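You operate a simulated robot arm through the tools that you are given. There is no shell and no other tool.

The job below is to be done with a simulated robot arm. You get a single attempt, and the scene is never put back.

JOB
Put things in order on the top of the check bench. At the end: the black block from the top of the check bench stands where the white pad stood; the white pad from the top of the check bench stands where the silver dust cap of the front cab stood; the blue packing block stands on top of the cream can (marked "PAINT"); the silver dust cap of the front cab is on the brown small carton; whatever was shut is shut again. Leave all else as you found it, and nothing knocked over.

The check looks at the end state, three seconds after you hand in, the way a careful person would. Anything else that was tipped, shoved, dropped, spilled or broken makes it a failure. A push-on lid holds only when it is set on centred and level and pressed home; a screw cap is set on level and turned clockwise until tight.

ROBOT AND FRAMES
A 7-joint arm with a two-finger parallel gripper, fixed in place. Base frame: the origin is at the foot of the arm, x ahead of it, y to its left, z up; the work surface is at about z = 0. Lengths are in mm, angles in degrees, forces in N, time in s.
With the tool pointing down near the work surface it reaches from about 240 to 620 mm from the base axis. Its first joint turns from -66.0 to 66.0 degrees. Payload 2.6 kg.
The tool frame sits at the grasp point between the pads (the TCP): z along the fingers, y along the line on which they close. The tips reach 30 mm beyond it. The gripper opens to 94 mm. The fingers are 28 mm wide and 10 mm thick; the gripper's body (50 by 96 mm) begins 55 mm behind the TCP.
Orientation is that of the tool frame in the base frame, as [roll, pitch, yaw] about the fixed x, y, z axes, in that order (R = Rz(yaw) Ry(pitch) Rx(roll)). With the fingers straight down and closing along the base's y, the tool's x points along the base's -x, its y along +y and its z along -z.

CONTROLS
- The arm moves only by the tool play_rows. Its argument "deltas" is a list of rows, each a list of 6 numbers: the shift along the tool's x, y, z in mm, then the turn, a rotation vector about the tool's x, y, z in degrees. In form: [[x, y, z, ax, ay, az], ...]. A call has 1 to 20 rows; each row shifts and turns the commanded pose from where the row before left it, along the tool's axes as they then stand. "fingers" is the gripper command, from -1 (shut) to 1 (fully open), values between in proportion, set as the call begins (left out, the last holds). Each row takes 0.2 s and may step no farther than 50 mm and 8.6 degrees from the row before; otherwise, or with a gripper value out of range, the whole call is refused. A pose out of reach is approached as far as the arm can. The call stops where the force on the tool passes 40 N (or 10 N more than at its start, if that is more) or the arm is blocked; 0.2 s more then pass. The fingers move at their own pace (about 72 mm/s each) and stop on an object; they squeeze with about 43 N. The grip force told is the motor's: it shows also when the fingers shut on nothing. Time passes only in rows, and 0.2 s behind the last, so rows that do not move let the fingers close. The reply holds the time, the measured pose of the TCP, the force on the tool along the base axes, the opening and the grip force, in the units named above and with some noise, with the torque about the TCP (base axes, N m) and any sound that the robot's microphone picked up.
- Cameras (640 x 400 px; columns grow to the right, rows downward): "scene" is fixed at [40.4, 446.1, 548.9]; the picture's right is [-0.66, -0.75, 0.00], its down [-0.53, 0.46, -0.71] and it looks along [0.53, -0.47, -0.70] (base axes); focal length 245 px, centre (320, 200). "wrist" rides on the gripper at [76, 14, -103] in the tool frame; the picture's right is [-0.18, 0.98, 0.00], its down [-0.75, -0.14, -0.64] and it looks along [-0.63, -0.12, 0.77] (tool axes); focal length 243 px, centre (320, 200). There is no depth. A picture from a camera that has moved, and an enlarged one, comes with that camera's place and axes in the base frame and with its lens.
- capture(camera): a new picture of that camera. It takes no simulated time.
- enlarge(camera, box): a new picture of the part [left, top, right, bottom] of that camera's present view, enlarged. It takes no simulated time.
- close_job(): hands the job in; it is judged then, once.

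Nothing tells you positions but the pictures and the camera data. Unless the task says otherwise, let go and move clear before handing in.

The tools are called after "Emit:" by a JSON object that holds its "api" and its "payload". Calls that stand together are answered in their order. play_rows: Moves the arm, as the interface text tells. Its arguments: {"type":"object","properties":{"deltas":{"type":"array","items":{"type":"array","items":{"type":"number"}}},"fingers":{"type":"number"}},"required":["deltas"]} The other tools are called the same way: capture (camera) takes a picture; enlarge (camera, box) takes an enlarged picture of a part of a camera's view; close_job () hands the job in.

At the start:

```text
t: 0.0
tcp_pos: [335.3, -29.5, 340.9]
orientation: [-179.9, -0.1, 180.0]
wrist_force: [-1.1, 0.8, 0.5]
wrist_torque: [-0.01, -0.01, 0.0]
grip_width: 94.2
grip_force: 0.0
```

scene: 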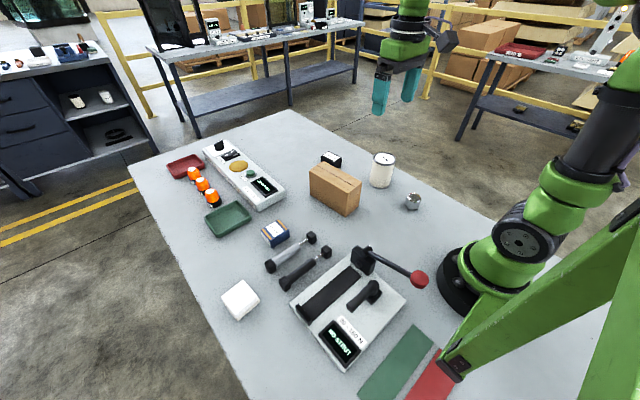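
wrist: 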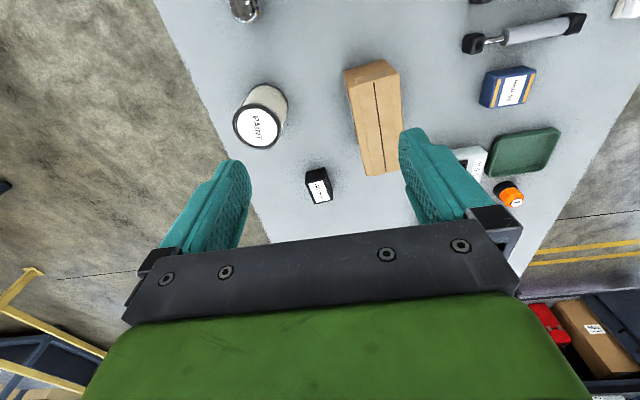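

I see a bench with a test fixture, dumbbell-like gas springs, trays, a carton, a paint can and several small parts. I'll look closer at everything before moving.

Emit:
{"api": "enlarge", "payload": {"camera": "scene", "box": [150, 120, 310, 220]}}

Emit:
{"api": "enlarge", "payload": {"camera": "scene", "box": [290, 130, 450, 230]}}

Emit:
{"api": "enlarge", "payload": {"camera": "scene", "box": [200, 210, 360, 310]}}

Emit:
{"api": "enlarge", "payload": {"camera": "scene", "box": [280, 240, 440, 340]}}

Emit:
{"api": "enlarge", "payload": {"camera": "scene", "box": [280, 300, 440, 400]}}

Emit:
{"api": "enlarge", "payload": {"camera": "wrist", "box": [220, 0, 460, 150]}}

Emit:
{"api": "enlarge", "payload": {"camera": "wrist", "box": [440, 0, 640, 125]}}

```text
4.00 times, centred on (230, 170) of scene
camera zoom: at [40.4, 446.1, 548.9], right [-0.66, -0.75, 0.0], down [-0.53, 0.46, -0.71], along [0.53, -0.47, -0.7], focal length 979 px, centre (680, 320)
```

zoom: 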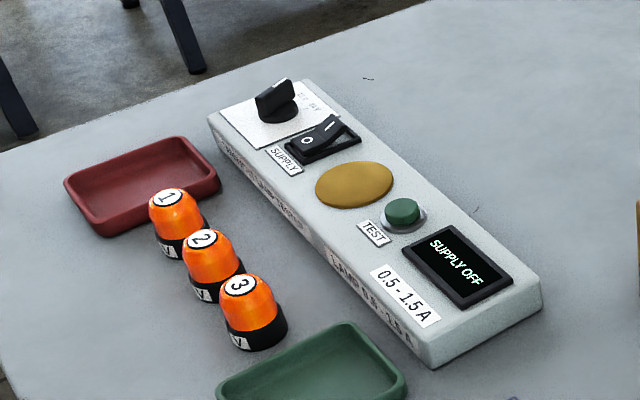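

```text
4.00 times, centred on (370, 180) of scene
camera zoom: at [40.4, 446.1, 548.9], right [-0.66, -0.75, 0.0], down [-0.53, 0.46, -0.71], along [0.53, -0.47, -0.7], focal length 979 px, centre (120, 280)
```

zoom: 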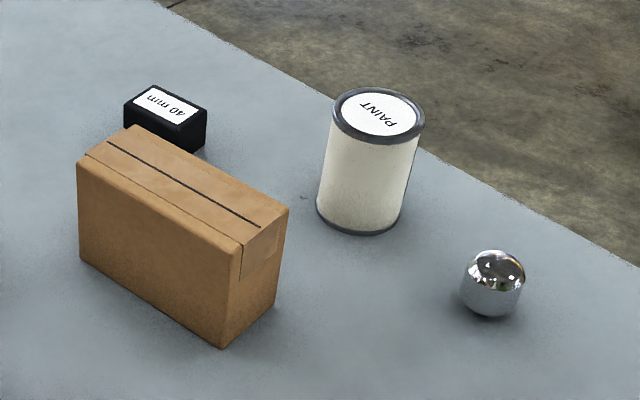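

```text
4.00 times, centred on (280, 260) of scene
camera zoom: at [40.4, 446.1, 548.9], right [-0.66, -0.75, 0.0], down [-0.53, 0.46, -0.71], along [0.53, -0.47, -0.7], focal length 979 px, centre (480, -40)
```

zoom: 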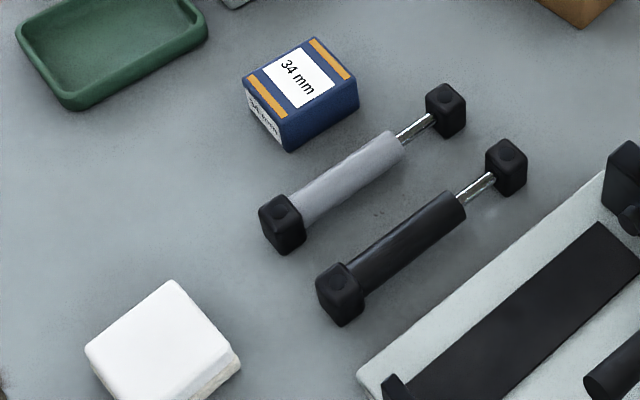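

```text
4.00 times, centred on (360, 290) of scene
camera zoom: at [40.4, 446.1, 548.9], right [-0.66, -0.75, 0.0], down [-0.53, 0.46, -0.71], along [0.53, -0.47, -0.7], focal length 979 px, centre (160, -160)
```

zoom: 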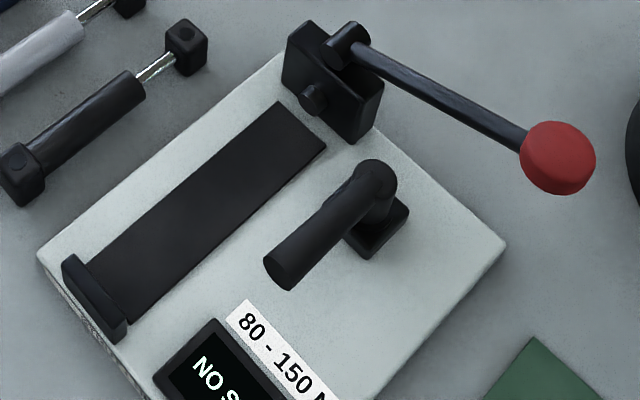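

```text
4.00 times, centred on (360, 350) of scene
camera zoom: at [40.4, 446.1, 548.9], right [-0.66, -0.75, 0.0], down [-0.53, 0.46, -0.71], along [0.53, -0.47, -0.7], focal length 979 px, centre (160, -400)
```

zoom: 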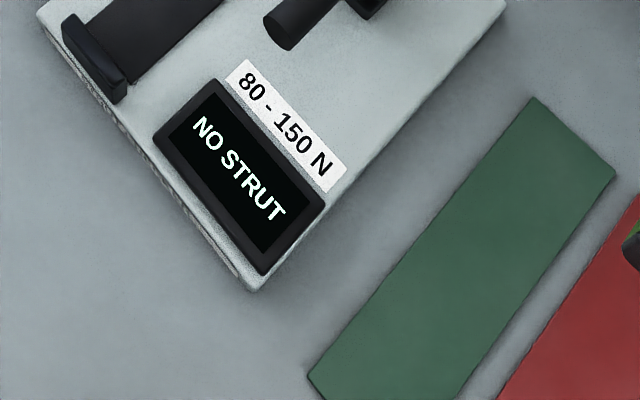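

```text
2.67 times, centred on (340, 75) of wrist
camera zoom: at [258.1, -16.6, 443.8], right [0.18, 0.98, 0.0], down [0.75, -0.14, 0.64], along [0.63, -0.12, -0.77], focal length 647 px, centre (267, 533)
```

zoom: 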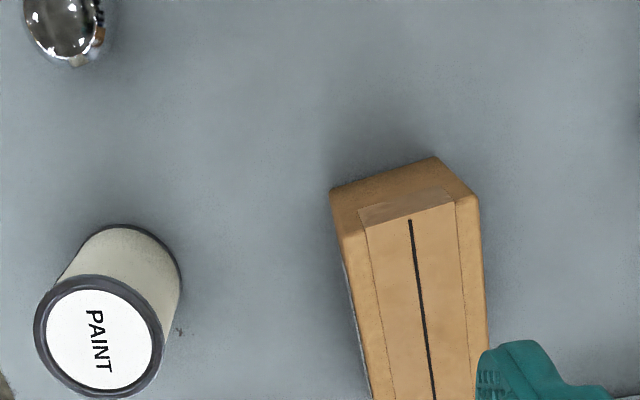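

```text
3.20 times, centred on (540, 62) of wrist
camera zoom: at [258.1, -16.6, 443.8], right [0.18, 0.98, 0.0], down [0.75, -0.14, 0.64], along [0.63, -0.12, -0.77], focal length 776 px, centre (-384, 640)
```

zoom: 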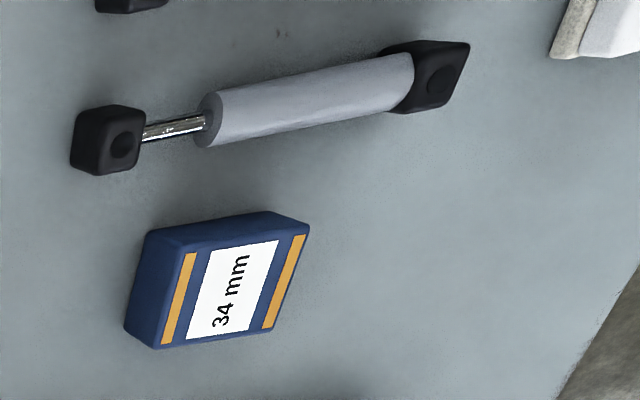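

The chrome dome near (250,-115) is the silver dust cap. The black "40 mm" block is near (558,-62), the PAINT can near (386,-135), the carton near (430,45), the blue "34 mm" block near (423,268) and the white pad near (322,427). I'll first fly over the dust cap for a closer look.

Emit:
{"api": "play_rows", "payload": {"deltas": [[15, -16, 26, 0, 0, 0], [15, -16, 26, 0, 0, 0], [15, -16, 26, 0, 0, 0], [15, -16, 26, 0, 0, 0], [15, -16, 26, 0, 0, 0], [0, 0, 0, 0, 0, 0]], "fingers": 1}}

Emit:
{"api": "capture", "payload": {"camera": "wrist"}}

Emit:
{"api": "capture", "payload": {"camera": "scene"}}

```text
t: 1.4
tcp_pos: [258.0, -109.6, 208.7]
orientation: [180.0, 0.0, 180.0]
wrist_force: [0.4, -0.2, 0.6]
wrist_torque: [-0.01, 0.04, 0.0]
grip_width: 94.0
grip_force: 0.0
```

```text
taken
camera wrist: at [180.9, -96.6, 311.8], right [0.18, 0.98, 0.0], down [0.75, -0.14, 0.64], along [0.63, -0.12, -0.77], focal length 243 px, centre (320, 200)
```

wrist: 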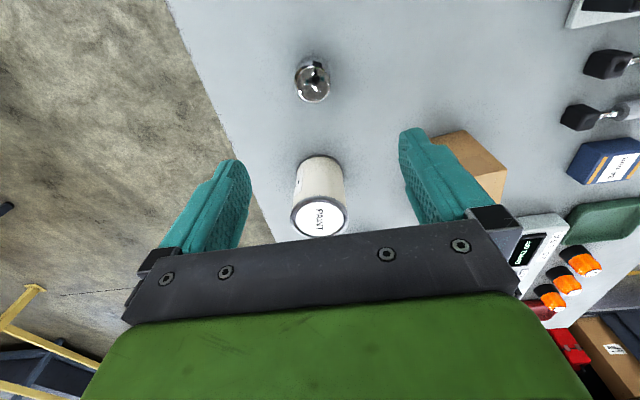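

```text
taken
```

scene: 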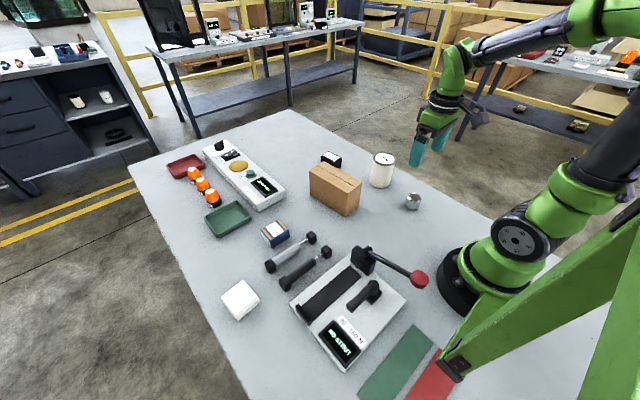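

The cap is almost under the gripper. I'll enlarge it and the can for measurement.

Emit:
{"api": "enlarge", "payload": {"camera": "wrist", "box": [264, 40, 360, 100]}}

Emit:
{"api": "enlarge", "payload": {"camera": "wrist", "box": [256, 140, 384, 240]}}

```text
6.67 times, centred on (312, 70) of wrist
camera zoom: at [180.9, -96.6, 311.8], right [0.18, 0.98, 0.0], down [0.75, -0.14, 0.64], along [0.63, -0.12, -0.77], focal length 1618 px, centre (373, 1067)
```

zoom: 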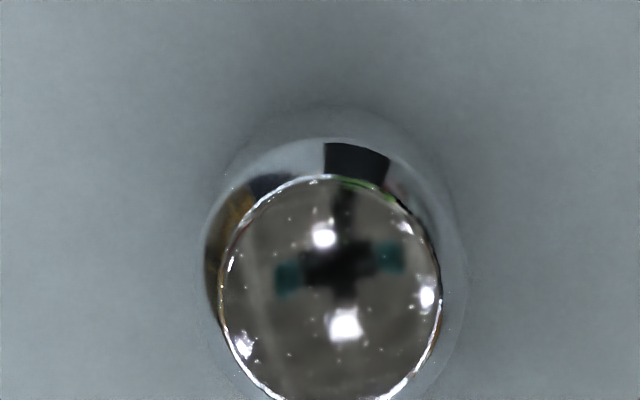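

```text
4.00 times, centred on (320, 190) of wrist
camera zoom: at [180.9, -96.6, 311.8], right [0.18, 0.98, 0.0], down [0.75, -0.14, 0.64], along [0.63, -0.12, -0.77], focal length 970 px, centre (320, 240)
```

zoom: 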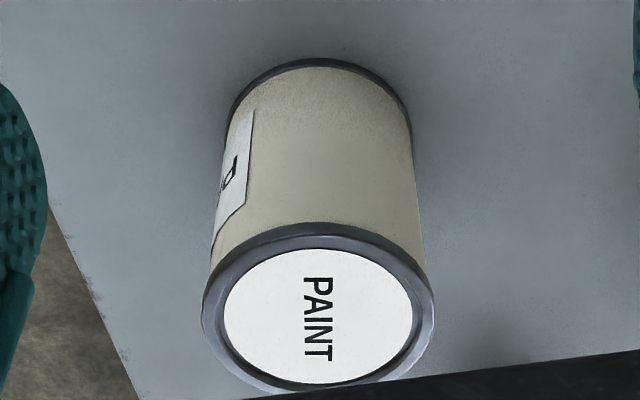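

Emit:
{"api": "enlarge", "payload": {"camera": "wrist", "box": [280, 45, 344, 115]}}

Emit:
{"api": "enlarge", "payload": {"camera": "scene", "box": [393, 185, 433, 215]}}

```text
5.71 times, centred on (312, 80) of wrist
camera zoom: at [180.9, -96.6, 311.8], right [0.18, 0.98, 0.0], down [0.75, -0.14, 0.64], along [0.63, -0.12, -0.77], focal length 1386 px, centre (366, 886)
```

zoom: 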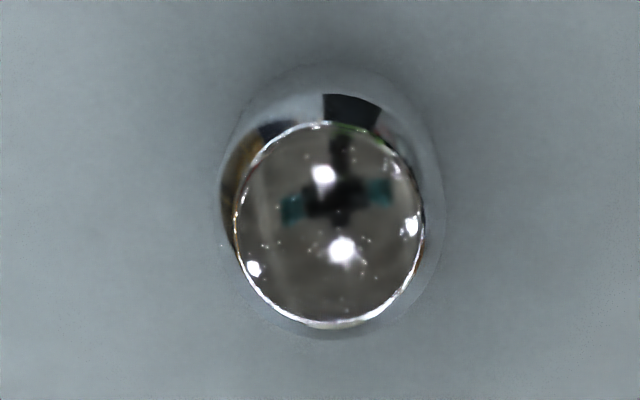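

```text
13.33 times, centred on (413, 200) of scene
camera zoom: at [40.4, 446.1, 548.9], right [-0.66, -0.75, 0.0], down [-0.53, 0.46, -0.71], along [0.53, -0.47, -0.7], focal length 3262 px, centre (-920, 200)
```

zoom: 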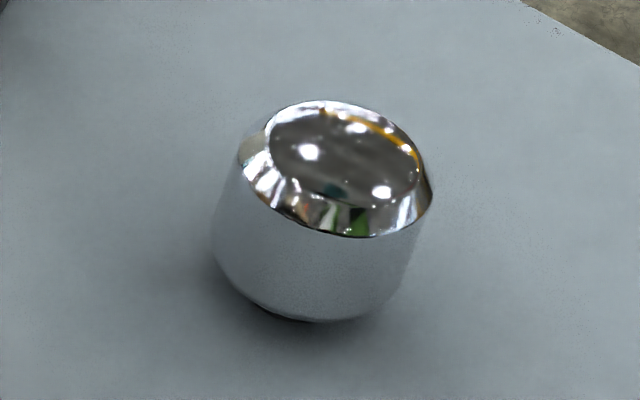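

Cap sits at about (250.5,-115.5), roughly 44 mm across and 38 mm high. Next I survey the carton from above.

Emit:
{"api": "play_rows", "payload": {"deltas": [[-28, 31, -12, 0, 0, 0], [-28, 31, -12, 0, 0, 0], [-28, 31, -12, 0, 0, 0], [-28, 31, -12, 0, 0, 0], [-28, 31, -12, 0, 0, 0], [0, 0, 0, 0, 0, 0]]}}

Emit:
{"api": "capture", "payload": {"camera": "wrist"}}

```text
t: 2.8
tcp_pos: [400.8, 43.3, 272.1]
orientation: [-180.0, 0.1, -180.0]
wrist_force: [0.2, 0.2, 0.4]
wrist_torque: [0.02, -0.03, -0.02]
grip_width: 94.1
grip_force: 0.1
```

```text
taken
camera wrist: at [322.5, 56.9, 375.1], right [0.18, 0.98, 0.0], down [0.75, -0.14, 0.64], along [0.63, -0.12, -0.77], focal length 243 px, centre (320, 200)
```

wrist: 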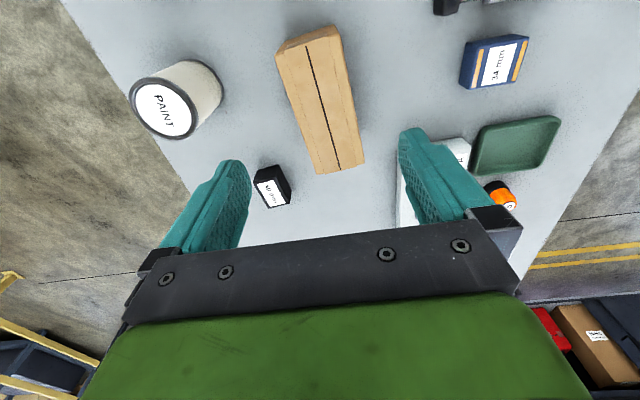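

Emit:
{"api": "enlarge", "payload": {"camera": "wrist", "box": [240, 10, 400, 190]}}

Emit:
{"api": "enlarge", "payload": {"camera": "wrist", "box": [240, 150, 310, 220]}}

Emit:
{"api": "enlarge", "payload": {"camera": "wrist", "box": [110, 40, 240, 150]}}

Emit:
{"api": "enlarge", "payload": {"camera": "wrist", "box": [440, 20, 560, 100]}}

```text
2.22 times, centred on (320, 100) of wrist
camera zoom: at [322.5, 56.9, 375.1], right [0.18, 0.98, 0.0], down [0.75, -0.14, 0.64], along [0.63, -0.12, -0.77], focal length 539 px, centre (320, 422)
```

zoom: 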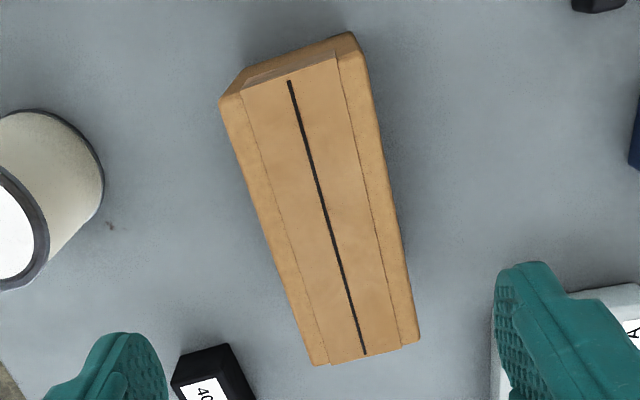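

```text
5.71 times, centred on (275, 185) of wrist
camera zoom: at [322.5, 56.9, 375.1], right [0.18, 0.98, 0.0], down [0.75, -0.14, 0.64], along [0.63, -0.12, -0.77], focal length 1386 px, centre (577, 286)
```

zoom: 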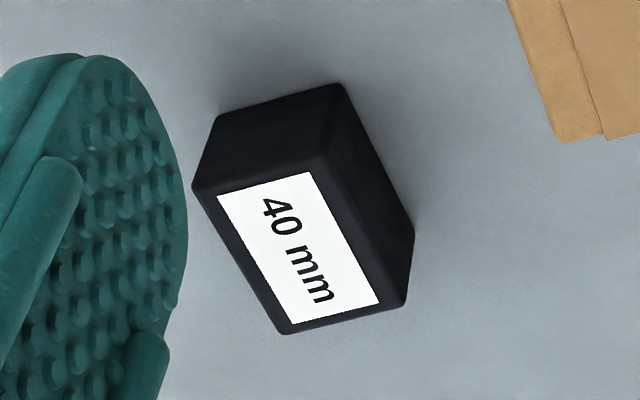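

```text
3.64 times, centred on (175, 95) of wrist
camera zoom: at [322.5, 56.9, 375.1], right [0.18, 0.98, 0.0], down [0.75, -0.14, 0.64], along [0.63, -0.12, -0.77], focal length 882 px, centre (847, 582)
```

zoom: 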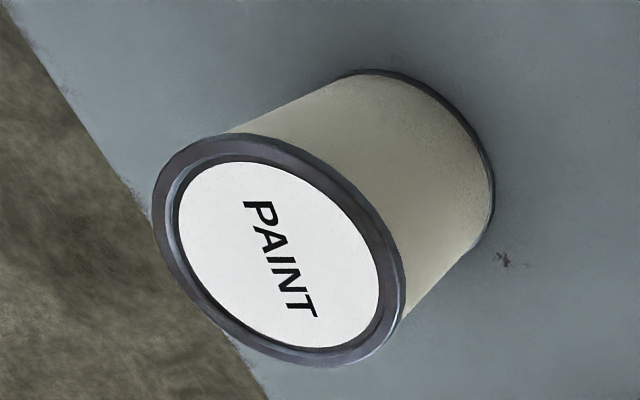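

```text
5.00 times, centred on (500, 60) of wrist
camera zoom: at [322.5, 56.9, 375.1], right [0.18, 0.98, 0.0], down [0.75, -0.14, 0.64], along [0.63, -0.12, -0.77], focal length 1213 px, centre (-580, 900)
```

zoom: 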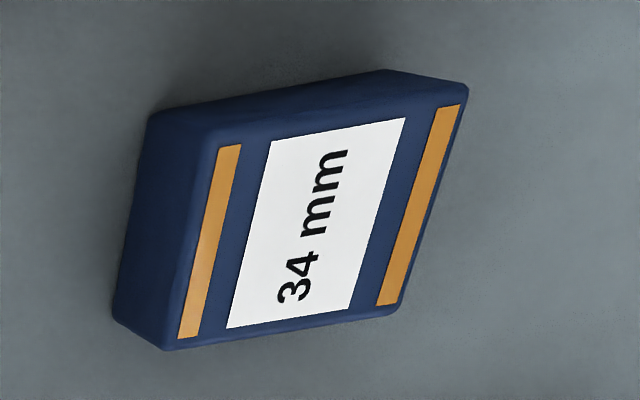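

The carton top is about 147×65 mm centred near (429,45) at z≈98, the black block is at ≈(566,-73), and the blue block at ≈(427,263). Next I'll look at the blue block and white pad from above.

Emit:
{"api": "play_rows", "payload": {"deltas": [[0, 44, 0, 0, 0, 0], [0, 44, 0, 0, 0, 0], [0, 44, 0, 0, 0, 0], [0, 44, 0, 0, 0, 0], [0, 44, 0, 0, 0, 0], [0, 0, 0, 0, 0, 0]]}}

Emit:
{"api": "capture", "payload": {"camera": "wrist"}}

Emit:
{"api": "play_rows", "payload": {"deltas": [[17, 32, 6, 0, 0, 0], [17, 32, 6, 0, 0, 0], [17, 32, 6, 0, 0, 0], [17, 32, 6, 0, 0, 0], [17, 32, 6, 0, 0, 0], [0, 0, 0, 0, 0, 0]]}}

Emit:
{"api": "capture", "payload": {"camera": "wrist"}}

```text
t: 4.2
tcp_pos: [400.8, 264.0, 267.3]
orientation: [-179.9, 0.1, 179.9]
wrist_force: [-0.7, 0.3, 0.5]
wrist_torque: [-0.02, 0.01, -0.03]
grip_width: 93.8
grip_force: 0.2
```

```text
taken
camera wrist: at [322.9, 277.7, 370.6], right [0.18, 0.98, 0.0], down [0.75, -0.14, 0.64], along [0.63, -0.12, -0.77], focal length 243 px, centre (320, 200)
```

wrist: 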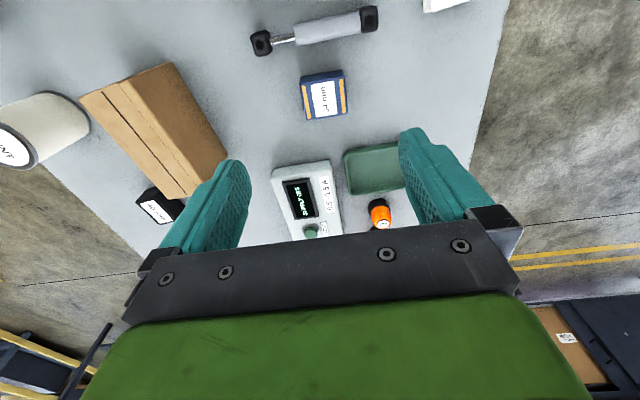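

```text
t: 5.6
tcp_pos: [313.9, 422.7, 239.3]
orientation: [-179.9, -0.1, -180.0]
wrist_force: [-0.4, -0.1, 0.7]
wrist_torque: [0.02, 0.02, 0.01]
grip_width: 93.9
grip_force: 0.1
```

```text
taken
camera wrist: at [236.6, 435.7, 342.0], right [0.18, 0.98, 0.0], down [0.75, -0.14, 0.64], along [0.63, -0.12, -0.77], focal length 243 px, centre (320, 200)
```

wrist: 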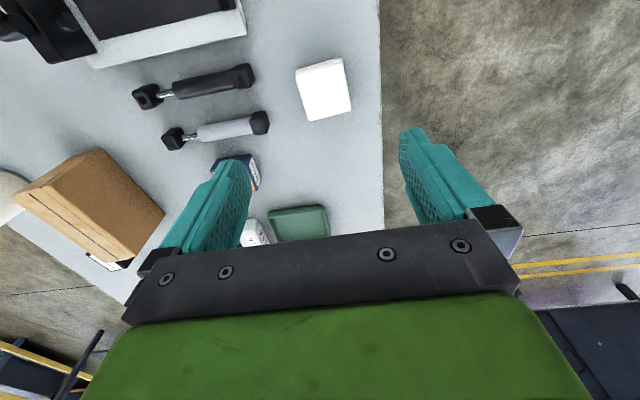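

Emit:
{"api": "enlarge", "payload": {"camera": "wrist", "box": [275, 40, 371, 135]}}

Emit:
{"api": "enlarge", "payload": {"camera": "wrist", "box": [120, 50, 280, 150]}}

Emit:
{"api": "enlarge", "payload": {"camera": "scene", "box": [205, 265, 275, 335]}}

```text
4.21 times, centred on (323, 88) of wrist
camera zoom: at [236.6, 435.7, 342.0], right [0.18, 0.98, 0.0], down [0.75, -0.14, 0.64], along [0.63, -0.12, -0.77], focal length 1022 px, centre (307, 674)
```

zoom: 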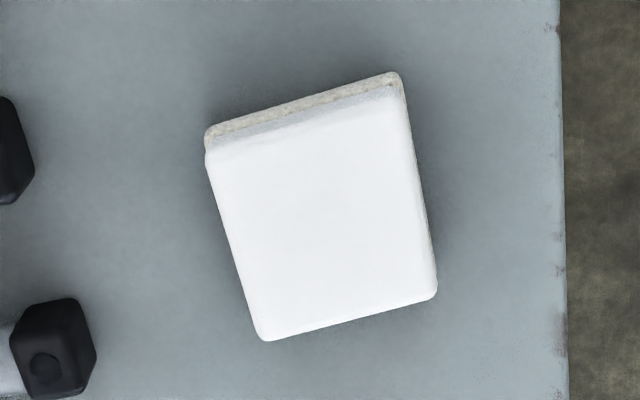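

```text
4.00 times, centred on (200, 100) of wrist
camera zoom: at [236.6, 435.7, 342.0], right [0.18, 0.98, 0.0], down [0.75, -0.14, 0.64], along [0.63, -0.12, -0.77], focal length 970 px, centre (800, 600)
```

zoom: 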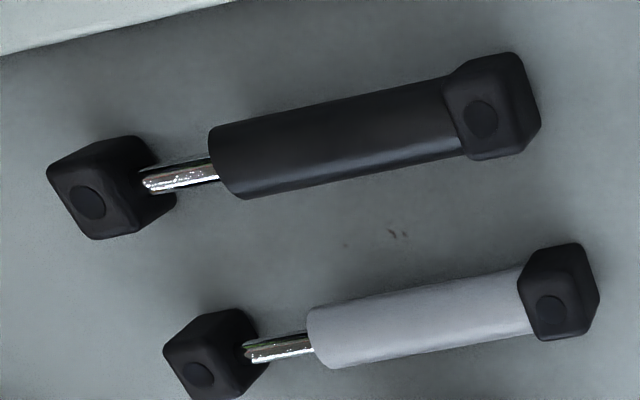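

```text
5.71 times, centred on (240, 300) of scene
camera zoom: at [40.4, 446.1, 548.9], right [-0.66, -0.75, 0.0], down [-0.53, 0.46, -0.71], along [0.53, -0.47, -0.7], focal length 1398 px, centre (777, -371)
```

zoom: 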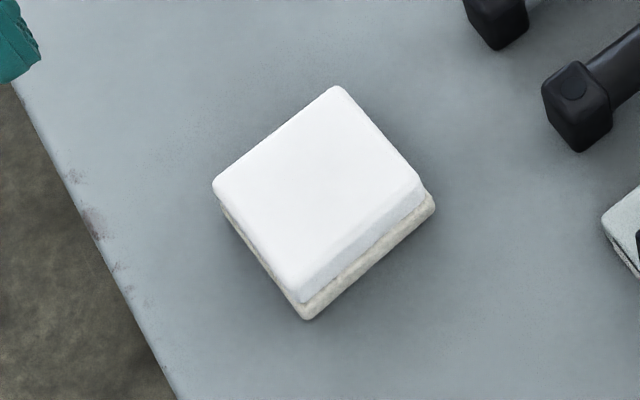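

The white pad is at ≈(328.5,425), about 56 mm square and yawed ~6°. I'll return over the dust cap, lower and re-check centring before grasping it.

Emit:
{"api": "play_rows", "payload": {"deltas": [[0, -44, 0, 0, 0, 0], [0, -45, 0, 0, 0, 0], [0, -45, 0, 0, 0, 0], [0, -45, 0, 0, 0, 0], [0, -45, 0, 0, 0, 0], [0, -45, 0, 0, 0, 0], [0, -45, 0, 0, 0, 0], [0, -45, 0, 0, 0, 0], [0, -45, 0, 0, 0, 0], [12, -45, 0, 0, 0, 0], [25, -45, 20, 0, 0, 0], [26, -44, 30, 0, 0, 0], [0, 0, 40, 0, 0, 0], [0, 0, 0, 0, 0, 0]]}}

Emit:
{"api": "capture", "payload": {"camera": "wrist"}}

Emit:
{"api": "enlarge", "payload": {"camera": "wrist", "box": [260, 60, 380, 160]}}

```text
refused: row 11 steps farther than a row can; nothing moved
```

```text
taken
camera wrist: at [236.6, 435.7, 342.0], right [0.18, 0.98, 0.0], down [0.75, -0.14, 0.64], along [0.63, -0.12, -0.77], focal length 243 px, centre (320, 200)
```

wrist: 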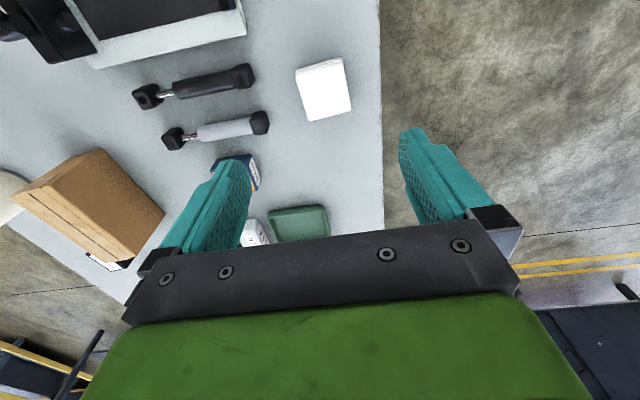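

```text
4.00 times, centred on (320, 110) of wrist
camera zoom: at [236.6, 435.7, 342.0], right [0.18, 0.98, 0.0], down [0.75, -0.14, 0.64], along [0.63, -0.12, -0.77], focal length 970 px, centre (320, 560)
```

zoom: 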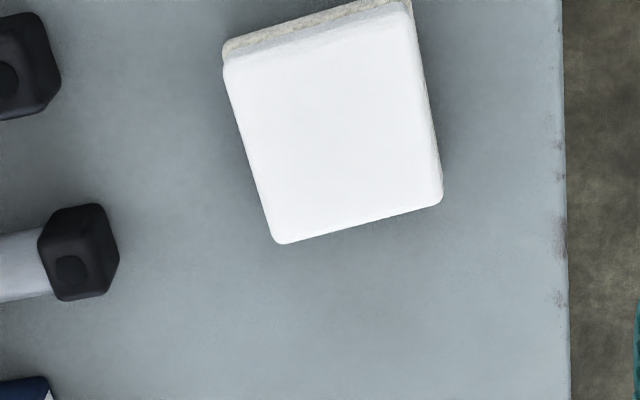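

The gripper is still above the pad because that call was refused for one row being too long. I'll repeat the move to the cap with shorter rows.

Emit:
{"api": "play_rows", "payload": {"deltas": [[0, -44, 0, 0, 0, 0], [0, -45, 0, 0, 0, 0], [0, -45, 0, 0, 0, 0], [0, -45, 0, 0, 0, 0], [0, -45, 0, 0, 0, 0], [0, -45, 0, 0, 0, 0], [0, -45, 0, 0, 0, 0], [0, -45, 0, 0, 0, 0], [0, -45, 0, 0, 0, 0], [0, -45, 0, 0, 0, 0], [0, -45, 0, 0, 0, 0], [0, -44, 0, 0, 0, 0], [31, 0, 30, 0, 0, 0], [32, 0, 30, 0, 0, 0], [0, 0, 40, 0, 0, 0], [0, 0, 0, 0, 0, 0]]}}

Emit:
{"api": "capture", "payload": {"camera": "wrist"}}

Emit:
{"api": "enlarge", "payload": {"camera": "wrist", "box": [260, 60, 380, 160]}}

```text
t: 9.0
tcp_pos: [253.9, -110.6, 140.1]
orientation: [180.0, 0.0, -179.9]
wrist_force: [-0.2, 0.4, 0.5]
wrist_torque: [0.0, 0.0, 0.02]
grip_width: 94.2
grip_force: 0.0
```

```text
taken
camera wrist: at [175.8, -97.4, 243.2], right [0.18, 0.98, 0.0], down [0.75, -0.14, 0.64], along [0.63, -0.12, -0.77], focal length 243 px, centre (320, 200)
```

wrist: 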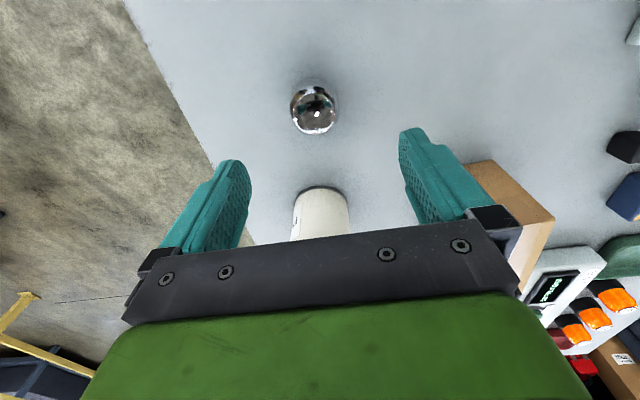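

```text
4.00 times, centred on (320, 110) of wrist
camera zoom: at [175.8, -97.4, 243.2], right [0.18, 0.98, 0.0], down [0.75, -0.14, 0.64], along [0.63, -0.12, -0.77], focal length 970 px, centre (320, 560)
```

zoom: 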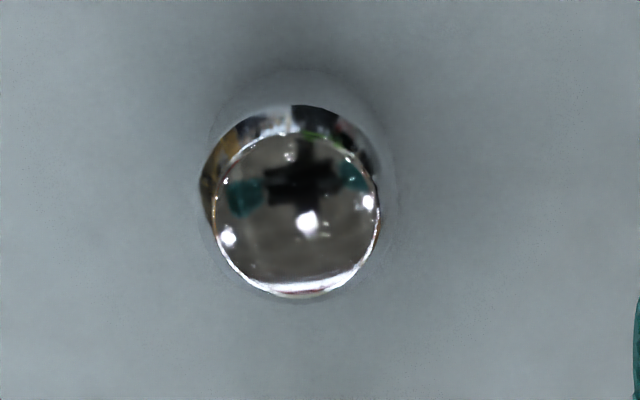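

The cap centre reads (250.2,-116), so I shift slightly and lower in stages with the fingers open.

Emit:
{"api": "play_rows", "payload": {"deltas": [[1.5, -4.6, 0, 0, 0, 0], [0, 0, 30, 0, 0, 0], [0, 0, 30, 0, 0, 0], [0, 0, 15, 0, 0, 0], [0, 0, 0, 0, 0, 0]]}}

Emit:
{"api": "capture", "payload": {"camera": "wrist"}}

Emit:
{"api": "enlarge", "payload": {"camera": "scene", "box": [360, 130, 460, 220]}}

```text
t: 10.2
tcp_pos: [251.8, -117.7, 63.8]
orientation: [180.0, 0.0, -180.0]
wrist_force: [0.0, -0.6, 0.0]
wrist_torque: [0.0, 0.0, -0.02]
grip_width: 94.3
grip_force: 0.0
```

```text
taken
camera wrist: at [174.6, -103.7, 166.9], right [0.18, 0.98, 0.0], down [0.75, -0.14, 0.64], along [0.63, -0.12, -0.77], focal length 243 px, centre (320, 200)
```

wrist: 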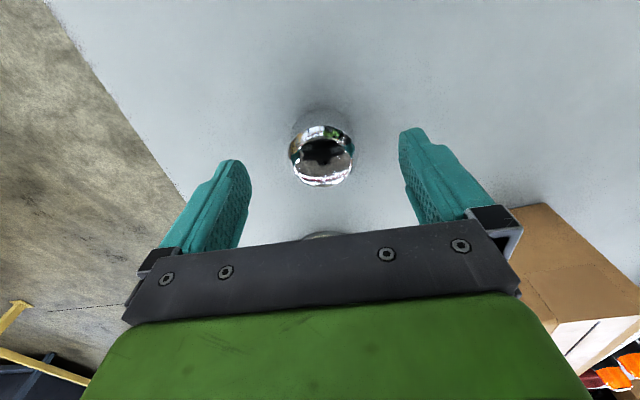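

```text
4.44 times, centred on (410, 175) of scene
camera zoom: at [40.4, 446.1, 548.9], right [-0.66, -0.75, 0.0], down [-0.53, 0.46, -0.71], along [0.53, -0.47, -0.7], focal length 1087 px, centre (-80, 311)
```

zoom: 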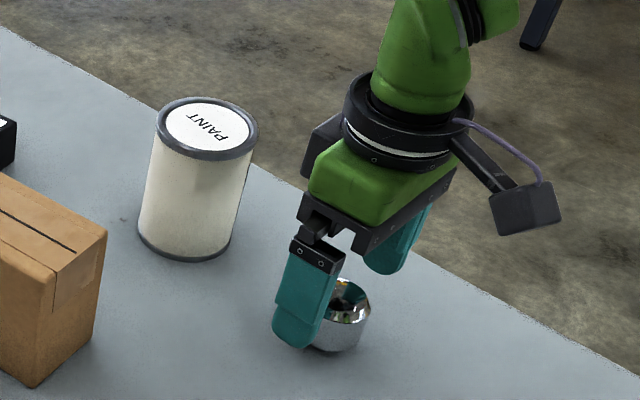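

The cap is centred between the fingers. I go down so the tips are a few millimetres above the bench, then close.

Emit:
{"api": "play_rows", "payload": {"deltas": [[0, 0, 15, 0, 0, 0], [0, 0, 8, 0, 0, 0], [0, 0, 6, 0, 0, 0], [0, 0, 0, 0, 0, 0]]}}

Emit:
{"api": "play_rows", "payload": {"deltas": [[0, 0, 0, 0, 0, 0], [0, 0, 0, 0, 0, 0], [0, 0, 0, 0, 0, 0], [0, 0, 0, 0, 0, 0]], "fingers": -1}}

Emit:
{"api": "capture", "payload": {"camera": "wrist"}}

```text
t: 11.2
tcp_pos: [252.9, -117.3, 37.2]
orientation: [-180.0, -0.1, -180.0]
wrist_force: [0.9, -0.6, 0.0]
wrist_torque: [0.02, 0.01, 0.0]
grip_width: 93.8
grip_force: 0.1
```

```text
t: 12.2
tcp_pos: [251.9, -115.8, 37.1]
orientation: [-179.9, 0.0, -180.0]
wrist_force: [-0.5, 0.0, 0.7]
wrist_torque: [0.03, -0.03, 0.01]
grip_width: 40.3
grip_force: 42.8
```

```text
taken
camera wrist: at [174.2, -103.8, 139.7], right [0.18, 0.98, 0.0], down [0.75, -0.14, 0.64], along [0.63, -0.12, -0.77], focal length 243 px, centre (320, 200)
```

wrist: 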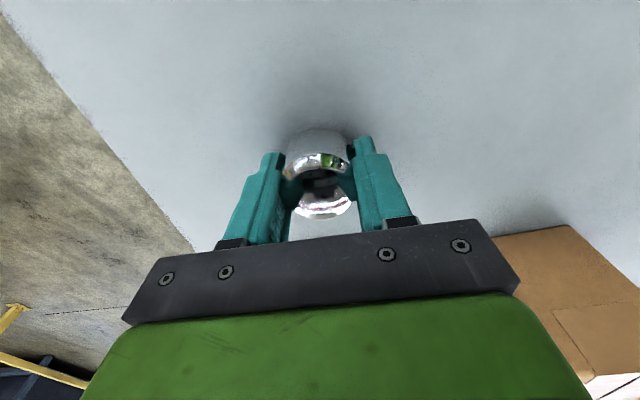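

The cap is gripped at 40.3 mm. Now I lift gently, check that it holds, then raise it.

Emit:
{"api": "play_rows", "payload": {"deltas": [[0, 0, -5, 0, 0, 0], [0, 0, -10, 0, 0, 0], [0, 0, -20, 0, 0, 0], [0, 0, 0, 0, 0, 0]]}}

Emit:
{"api": "capture", "payload": {"camera": "wrist"}}

Emit:
{"api": "enlarge", "payload": {"camera": "scene", "box": [360, 130, 460, 220]}}

```text
t: 13.2
tcp_pos: [252.6, -117.3, 72.4]
orientation: [179.9, 0.1, -180.0]
wrist_force: [-0.2, -0.1, -0.9]
wrist_torque: [0.04, 0.01, -0.03]
grip_width: 40.5
grip_force: 42.9
```

```text
taken
camera wrist: at [175.4, -103.9, 175.3], right [0.18, 0.98, 0.0], down [0.75, -0.14, 0.64], along [0.63, -0.12, -0.77], focal length 243 px, centre (320, 200)
```

wrist: 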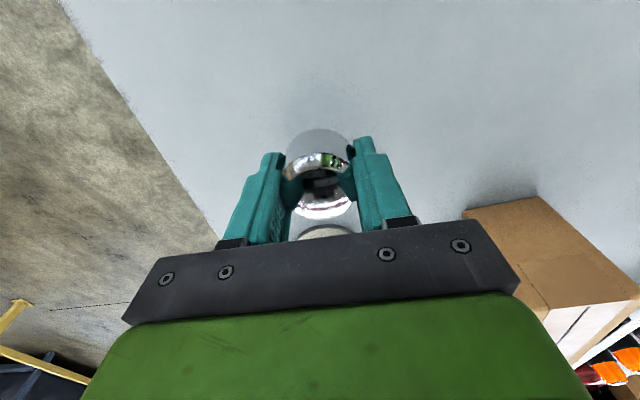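

```text
4.44 times, centred on (410, 175) of scene
camera zoom: at [40.4, 446.1, 548.9], right [-0.66, -0.75, 0.0], down [-0.53, 0.46, -0.71], along [0.53, -0.47, -0.7], focal length 1087 px, centre (-80, 311)
```

zoom: 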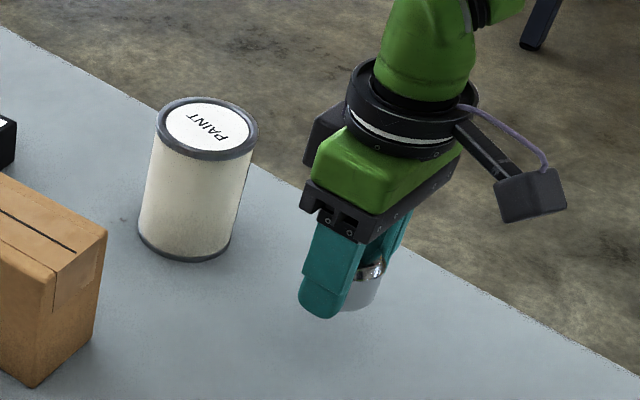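

The cap is lifted cleanly, with nothing left underneath. I raise it and carry it over the carton.

Emit:
{"api": "play_rows", "payload": {"deltas": [[0, 0, -40, 0, 0, 0], [0, 0, -40, 0, 0, 0], [0, 0, -40, 0, 0, 0], [-29.7, 27, 0, 0, 0, 0], [-29.7, 27, 0, 0, 0, 0], [-29.7, 27, 0, 0, 0, 0], [-29.7, 27, 0, 0, 0, 0], [-29.7, 27, 0, 0, 0, 0], [-29.7, 27, 0, 0, 0, 0], [0, 0, 0, 0, 0, 0]]}}

Emit:
{"api": "capture", "payload": {"camera": "wrist"}}

Emit:
{"api": "enlarge", "payload": {"camera": "scene", "box": [290, 90, 410, 230]}}

```text
t: 15.4
tcp_pos: [429.0, 44.9, 191.7]
orientation: [-180.0, 0.1, 179.9]
wrist_force: [0.7, 0.1, -0.2]
wrist_torque: [0.01, 0.01, -0.01]
grip_width: 40.3
grip_force: 43.0
```

```text
taken
camera wrist: at [350.3, 57.3, 294.5], right [0.18, 0.98, 0.0], down [0.75, -0.14, 0.64], along [0.63, -0.12, -0.77], focal length 243 px, centre (320, 200)
```

wrist: 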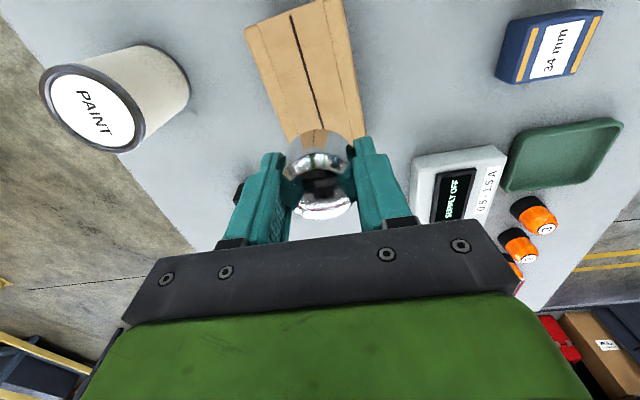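

```text
2.86 times, centred on (350, 160) of scene
camera zoom: at [40.4, 446.1, 548.9], right [-0.66, -0.75, 0.0], down [-0.53, 0.46, -0.71], along [0.53, -0.47, -0.7], focal length 699 px, centre (234, 314)
```

zoom: 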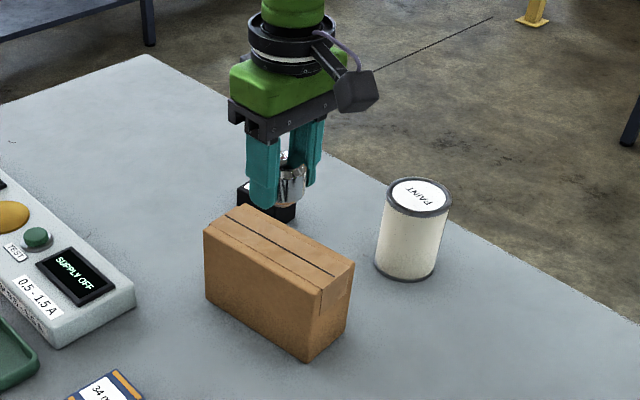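

The cap is over the carton centre. I lower to about 10 mm above the expected contact height, then go in small steps.

Emit:
{"api": "play_rows", "payload": {"deltas": [[0, 0, 25, 0, 0, 0], [0, 0, 18, 0, 0, 0], [0, 0, 6, 0, 0, 0], [0, 0, 0, 0, 0, 0]]}}

Emit:
{"api": "capture", "payload": {"camera": "wrist"}}

Emit:
{"api": "enlarge", "payload": {"camera": "scene", "box": [300, 130, 380, 220]}}

```text
t: 16.4
tcp_pos: [428.8, 42.7, 143.4]
orientation: [180.0, 0.0, -179.9]
wrist_force: [0.8, 0.5, -1.3]
wrist_torque: [0.02, -0.02, 0.01]
grip_width: 40.2
grip_force: 42.6
```

```text
taken
camera wrist: at [351.3, 56.7, 245.6], right [0.18, 0.98, 0.0], down [0.75, -0.14, 0.64], along [0.63, -0.12, -0.77], focal length 243 px, centre (320, 200)
```

wrist: 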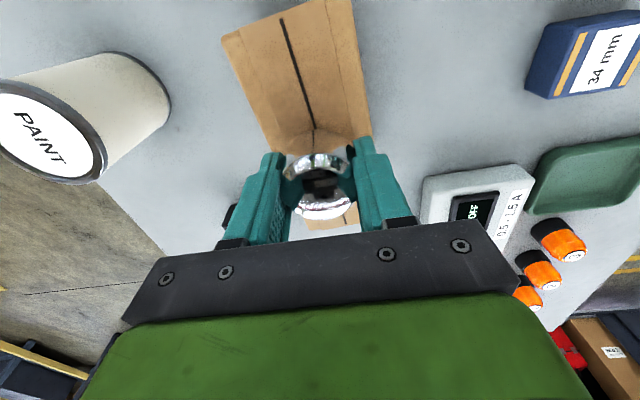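

```text
4.44 times, centred on (340, 175) of scene
camera zoom: at [40.4, 446.1, 548.9], right [-0.66, -0.75, 0.0], down [-0.53, 0.46, -0.71], along [0.53, -0.47, -0.7], focal length 1087 px, centre (231, 311)
```

zoom: 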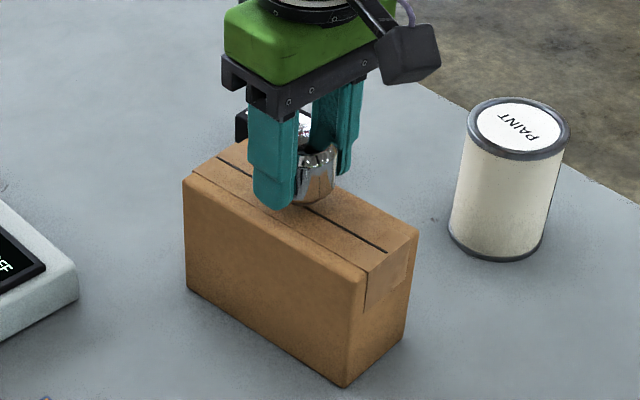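

Everything lines up. I step down slowly and watch the force.

Emit:
{"api": "play_rows", "payload": {"deltas": [[0, 0, 2, 0, 0, 0], [0, 0, 1.5, 0, 0, 0]]}}

Emit:
{"api": "play_rows", "payload": {"deltas": [[0, 0, 1.5, 0, 0, 0]]}}

Emit:
{"api": "play_rows", "payload": {"deltas": [[0, 0, 1.5, 0, 0, 0]]}}

```text
t: 17.0
tcp_pos: [429.8, 43.9, 139.2]
orientation: [180.0, 0.0, 179.9]
wrist_force: [0.6, 0.1, -1.5]
wrist_torque: [0.0, 0.01, 0.0]
grip_width: 40.1
grip_force: 43.6
```

```text
t: 17.4
tcp_pos: [429.9, 43.0, 138.0]
orientation: [180.0, 0.0, 179.9]
wrist_force: [-0.2, 0.1, -0.7]
wrist_torque: [0.03, -0.06, 0.02]
grip_width: 40.4
grip_force: 42.8
```

```text
t: 17.8
tcp_pos: [429.3, 42.4, 137.6]
orientation: [-179.9, 0.0, -180.0]
wrist_force: [-4.9, -0.4, 12.4]
wrist_torque: [0.0, 0.11, 0.0]
grip_width: 39.9
grip_force: 43.1
```

Contact at 12 N means the cap rests on the carton. I relieve a little, open the fingers, and rise straight up.

Emit:
{"api": "play_rows", "payload": {"deltas": [[0, 0, -0.7, 0, 0, 0], [0, 0, 0, 0, 0, 0]]}}

Emit:
{"api": "play_rows", "payload": {"deltas": [[0, 0, 0, 0, 0, 0], [0, 0, 0, 0, 0, 0], [0, 0, 0, 0, 0, 0], [0, 0, 0, 0, 0, 0]], "fingers": 1}}

Emit:
{"api": "capture", "payload": {"camera": "wrist"}}

```text
t: 18.4
tcp_pos: [430.2, 42.5, 136.7]
orientation: [-180.0, 0.1, -179.9]
wrist_force: [2.7, -0.3, 5.1]
wrist_torque: [0.0, -0.14, -0.01]
grip_width: 40.2
grip_force: 43.5
```

```text
t: 19.4
tcp_pos: [429.5, 44.4, 136.3]
orientation: [179.9, 0.0, 180.0]
wrist_force: [-0.1, -0.7, 0.3]
wrist_torque: [-0.01, 0.0, 0.03]
grip_width: 93.9
grip_force: 0.0
```

```text
taken
camera wrist: at [351.2, 57.0, 239.4], right [0.18, 0.98, 0.0], down [0.75, -0.14, 0.64], along [0.63, -0.12, -0.77], focal length 243 px, centre (320, 200)
```

wrist: 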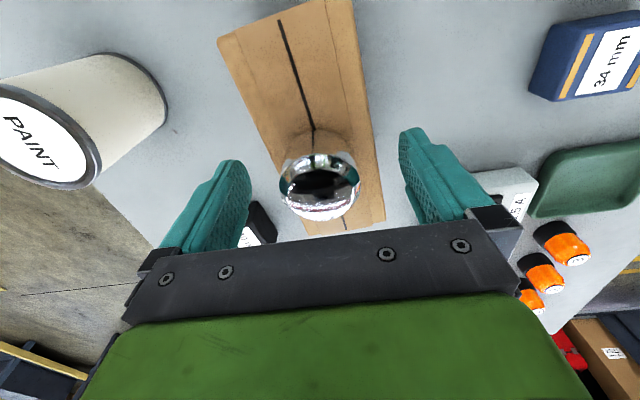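

The cap stands upright on the carton. I rise and fly to the white pad.

Emit:
{"api": "play_rows", "payload": {"deltas": [[0, 0, -20, 0, 0, 0], [0, 0, -40, 0, 0, 0], [0, 0, -40, 0, 0, 0], [10, 38, 0, 0, 0, 0], [10, 38, 0, 0, 0, 0], [10, 38, 0, 0, 0, 0], [10, 38, 0, 0, 0, 0], [10, 38, 0, 0, 0, 0], [10, 38, 0, 0, 0, 0], [10, 38, 0, 0, 0, 0], [10, 38, 0, 0, 0, 0], [10, 38, 0, 0, 0, 0], [10, 38, 0, 0, 0, 0], [0, 0, 40, 0, 0, -5.8], [0, 0, 40, 0, 0, 0], [0, 0, 0, 0, 0, 0]]}}

Emit:
{"api": "capture", "payload": {"camera": "wrist"}}

Emit:
{"api": "capture", "payload": {"camera": "scene"}}

Emit:
{"api": "enlarge", "payload": {"camera": "wrist", "box": [256, 60, 384, 160]}}

```text
t: 22.8
tcp_pos: [328.0, 427.5, 154.8]
orientation: [-180.0, 0.0, -174.2]
wrist_force: [0.0, -0.2, 0.4]
wrist_torque: [-0.01, 0.01, -0.01]
grip_width: 94.0
grip_force: 0.1
```

```text
taken
camera wrist: at [250.0, 432.6, 258.2], right [0.08, 1.0, 0.0], down [0.76, -0.06, 0.64], along [0.64, -0.05, -0.77], focal length 243 px, centre (320, 200)
```

wrist: 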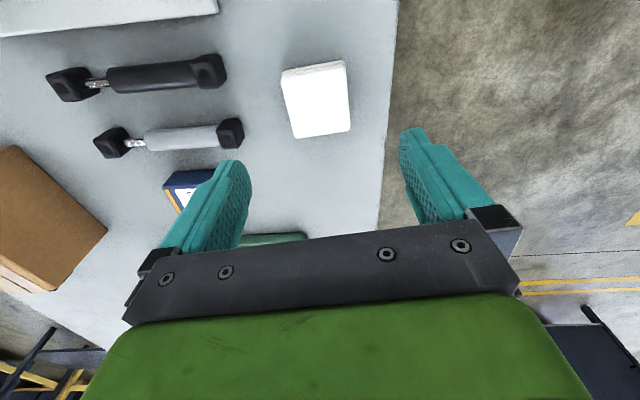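

```text
taken
```

scene: 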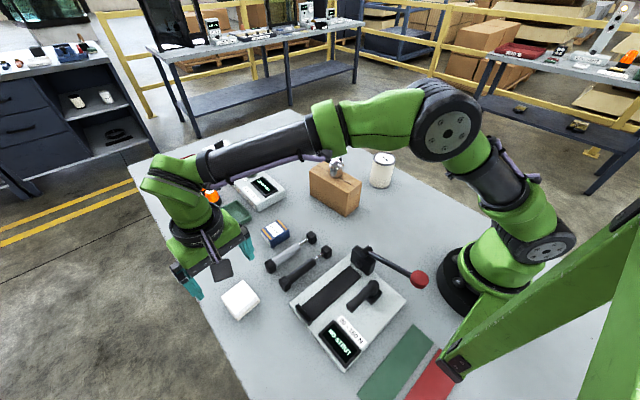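

```text
4.00 times, centred on (320, 110) of wrist
camera zoom: at [250.0, 432.6, 258.2], right [0.08, 1.0, 0.0], down [0.76, -0.06, 0.64], along [0.64, -0.05, -0.77], focal length 970 px, centre (320, 560)
```

zoom: 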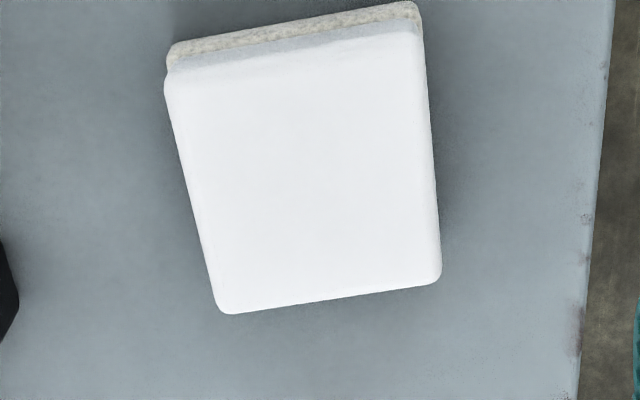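

The pad is offset by only a few millimetres and aligned in yaw. I correct and descend partway to check.

Emit:
{"api": "play_rows", "payload": {"deltas": [[-3.4, -2.4, 20, 0, 0, 0], [0, 0, 30, 0, 0, 0], [0, 0, 30, 0, 0, 0], [0, 0, 0, 0, 0, 0]]}}

Emit:
{"api": "capture", "payload": {"camera": "wrist"}}

Emit:
{"api": "enlarge", "payload": {"camera": "wrist", "box": [230, 80, 410, 220]}}

```text
t: 23.8
tcp_pos: [332.8, 424.3, 76.6]
orientation: [-180.0, 0.0, -174.2]
wrist_force: [0.4, -0.4, 0.0]
wrist_torque: [0.02, -0.01, -0.04]
grip_width: 94.2
grip_force: 0.0
```

```text
taken
camera wrist: at [254.7, 430.5, 180.3], right [0.08, 1.0, 0.0], down [0.76, -0.06, 0.64], along [0.64, -0.05, -0.77], focal length 243 px, centre (320, 200)
```

wrist: 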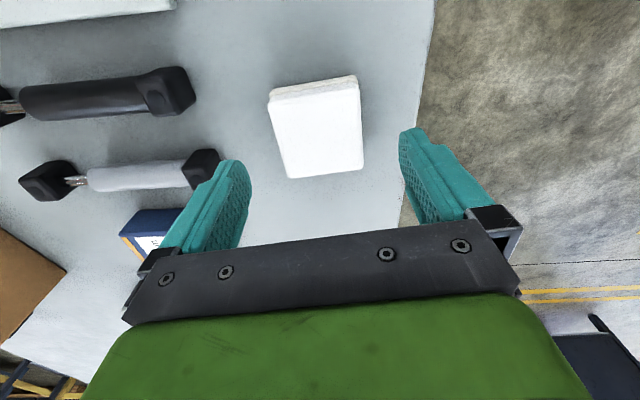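

```text
2.86 times, centred on (320, 150) of wrist
camera zoom: at [254.7, 430.5, 180.3], right [0.08, 1.0, 0.0], down [0.76, -0.06, 0.64], along [0.64, -0.05, -0.77], focal length 693 px, centre (320, 343)
```

zoom: 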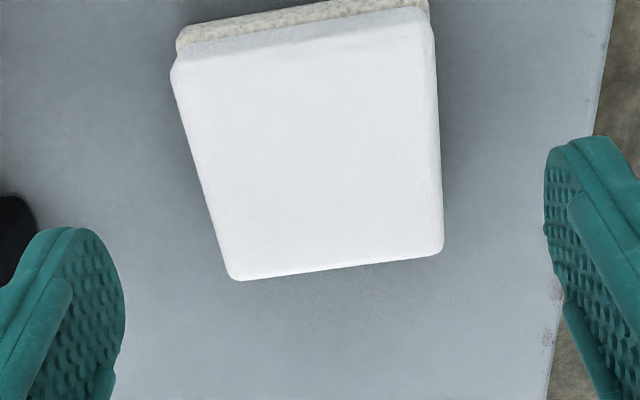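

Well centred laterally. I lower further for a last check at finger level before gripping.

Emit:
{"api": "play_rows", "payload": {"deltas": [[0, 0, 20, 0, 0, 0], [0, 0, 14, 0, 0, 0], [0, 0, 0, 0, 0, 0]]}}

Emit:
{"api": "enlarge", "payload": {"camera": "wrist", "box": [220, 100, 420, 240]}}

Emit:
{"api": "enlarge", "payload": {"camera": "scene", "box": [180, 240, 280, 340]}}

```text
t: 24.6
tcp_pos: [333.7, 423.3, 43.7]
orientation: [-180.0, -0.1, -174.2]
wrist_force: [0.9, -0.4, -0.4]
wrist_torque: [0.02, -0.01, -0.01]
grip_width: 93.8
grip_force: 0.1
```

```text
2.86 times, centred on (320, 170) of wrist
camera zoom: at [254.4, 428.9, 145.4], right [0.08, 1.0, 0.0], down [0.76, -0.06, 0.64], along [0.64, -0.05, -0.77], focal length 693 px, centre (320, 286)
```

zoom: 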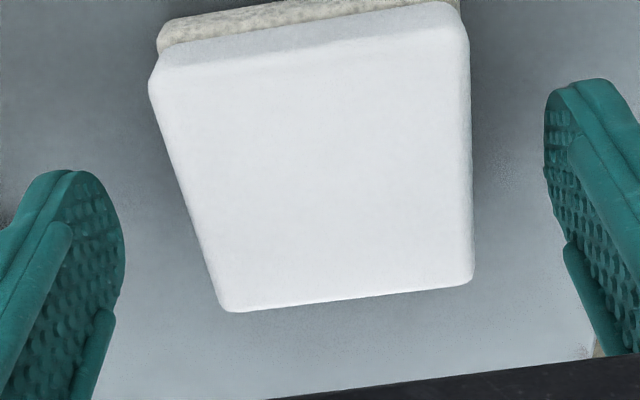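

```text
4.00 times, centred on (230, 290) of scene
camera zoom: at [40.4, 446.1, 548.9], right [-0.66, -0.75, 0.0], down [-0.53, 0.46, -0.71], along [0.53, -0.47, -0.7], focal length 979 px, centre (680, -160)
```

zoom: 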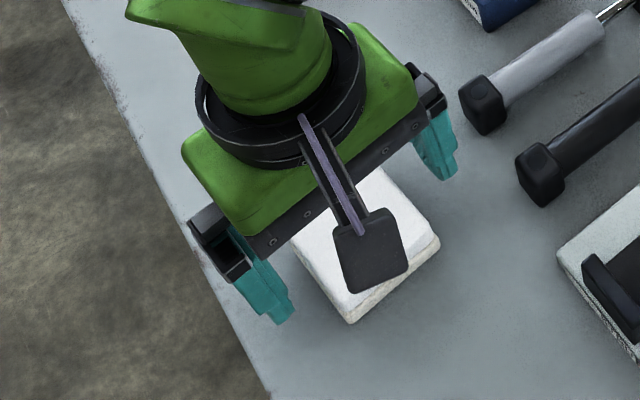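

From three heights the pad works out to about 54 mm square and 31 mm high, with its centre 5 mm nearer the base than the gripper. I shift, lower and grip.

Emit:
{"api": "play_rows", "payload": {"deltas": [[5.2, 2, 0, 0, 0, 0], [0, 0, 5, 0, 0, 0], [0, 0, 4, 0, 0, 0], [0, 0, 0, 0, 0, 0]]}}

Emit:
{"api": "enlarge", "payload": {"camera": "wrist", "box": [220, 100, 420, 240]}}

```text
t: 25.6
tcp_pos: [327.4, 423.9, 34.9]
orientation: [180.0, 0.0, -174.2]
wrist_force: [0.0, -0.4, 0.9]
wrist_torque: [0.05, 0.0, -0.01]
grip_width: 94.0
grip_force: 0.1
```

```text
2.86 times, centred on (320, 170) of wrist
camera zoom: at [249.2, 429.1, 137.0], right [0.08, 1.0, 0.0], down [0.76, -0.06, 0.64], along [0.64, -0.05, -0.77], focal length 693 px, centre (320, 286)
```

zoom: 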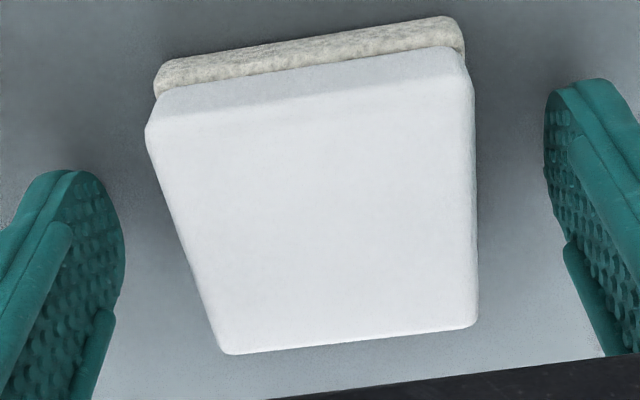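

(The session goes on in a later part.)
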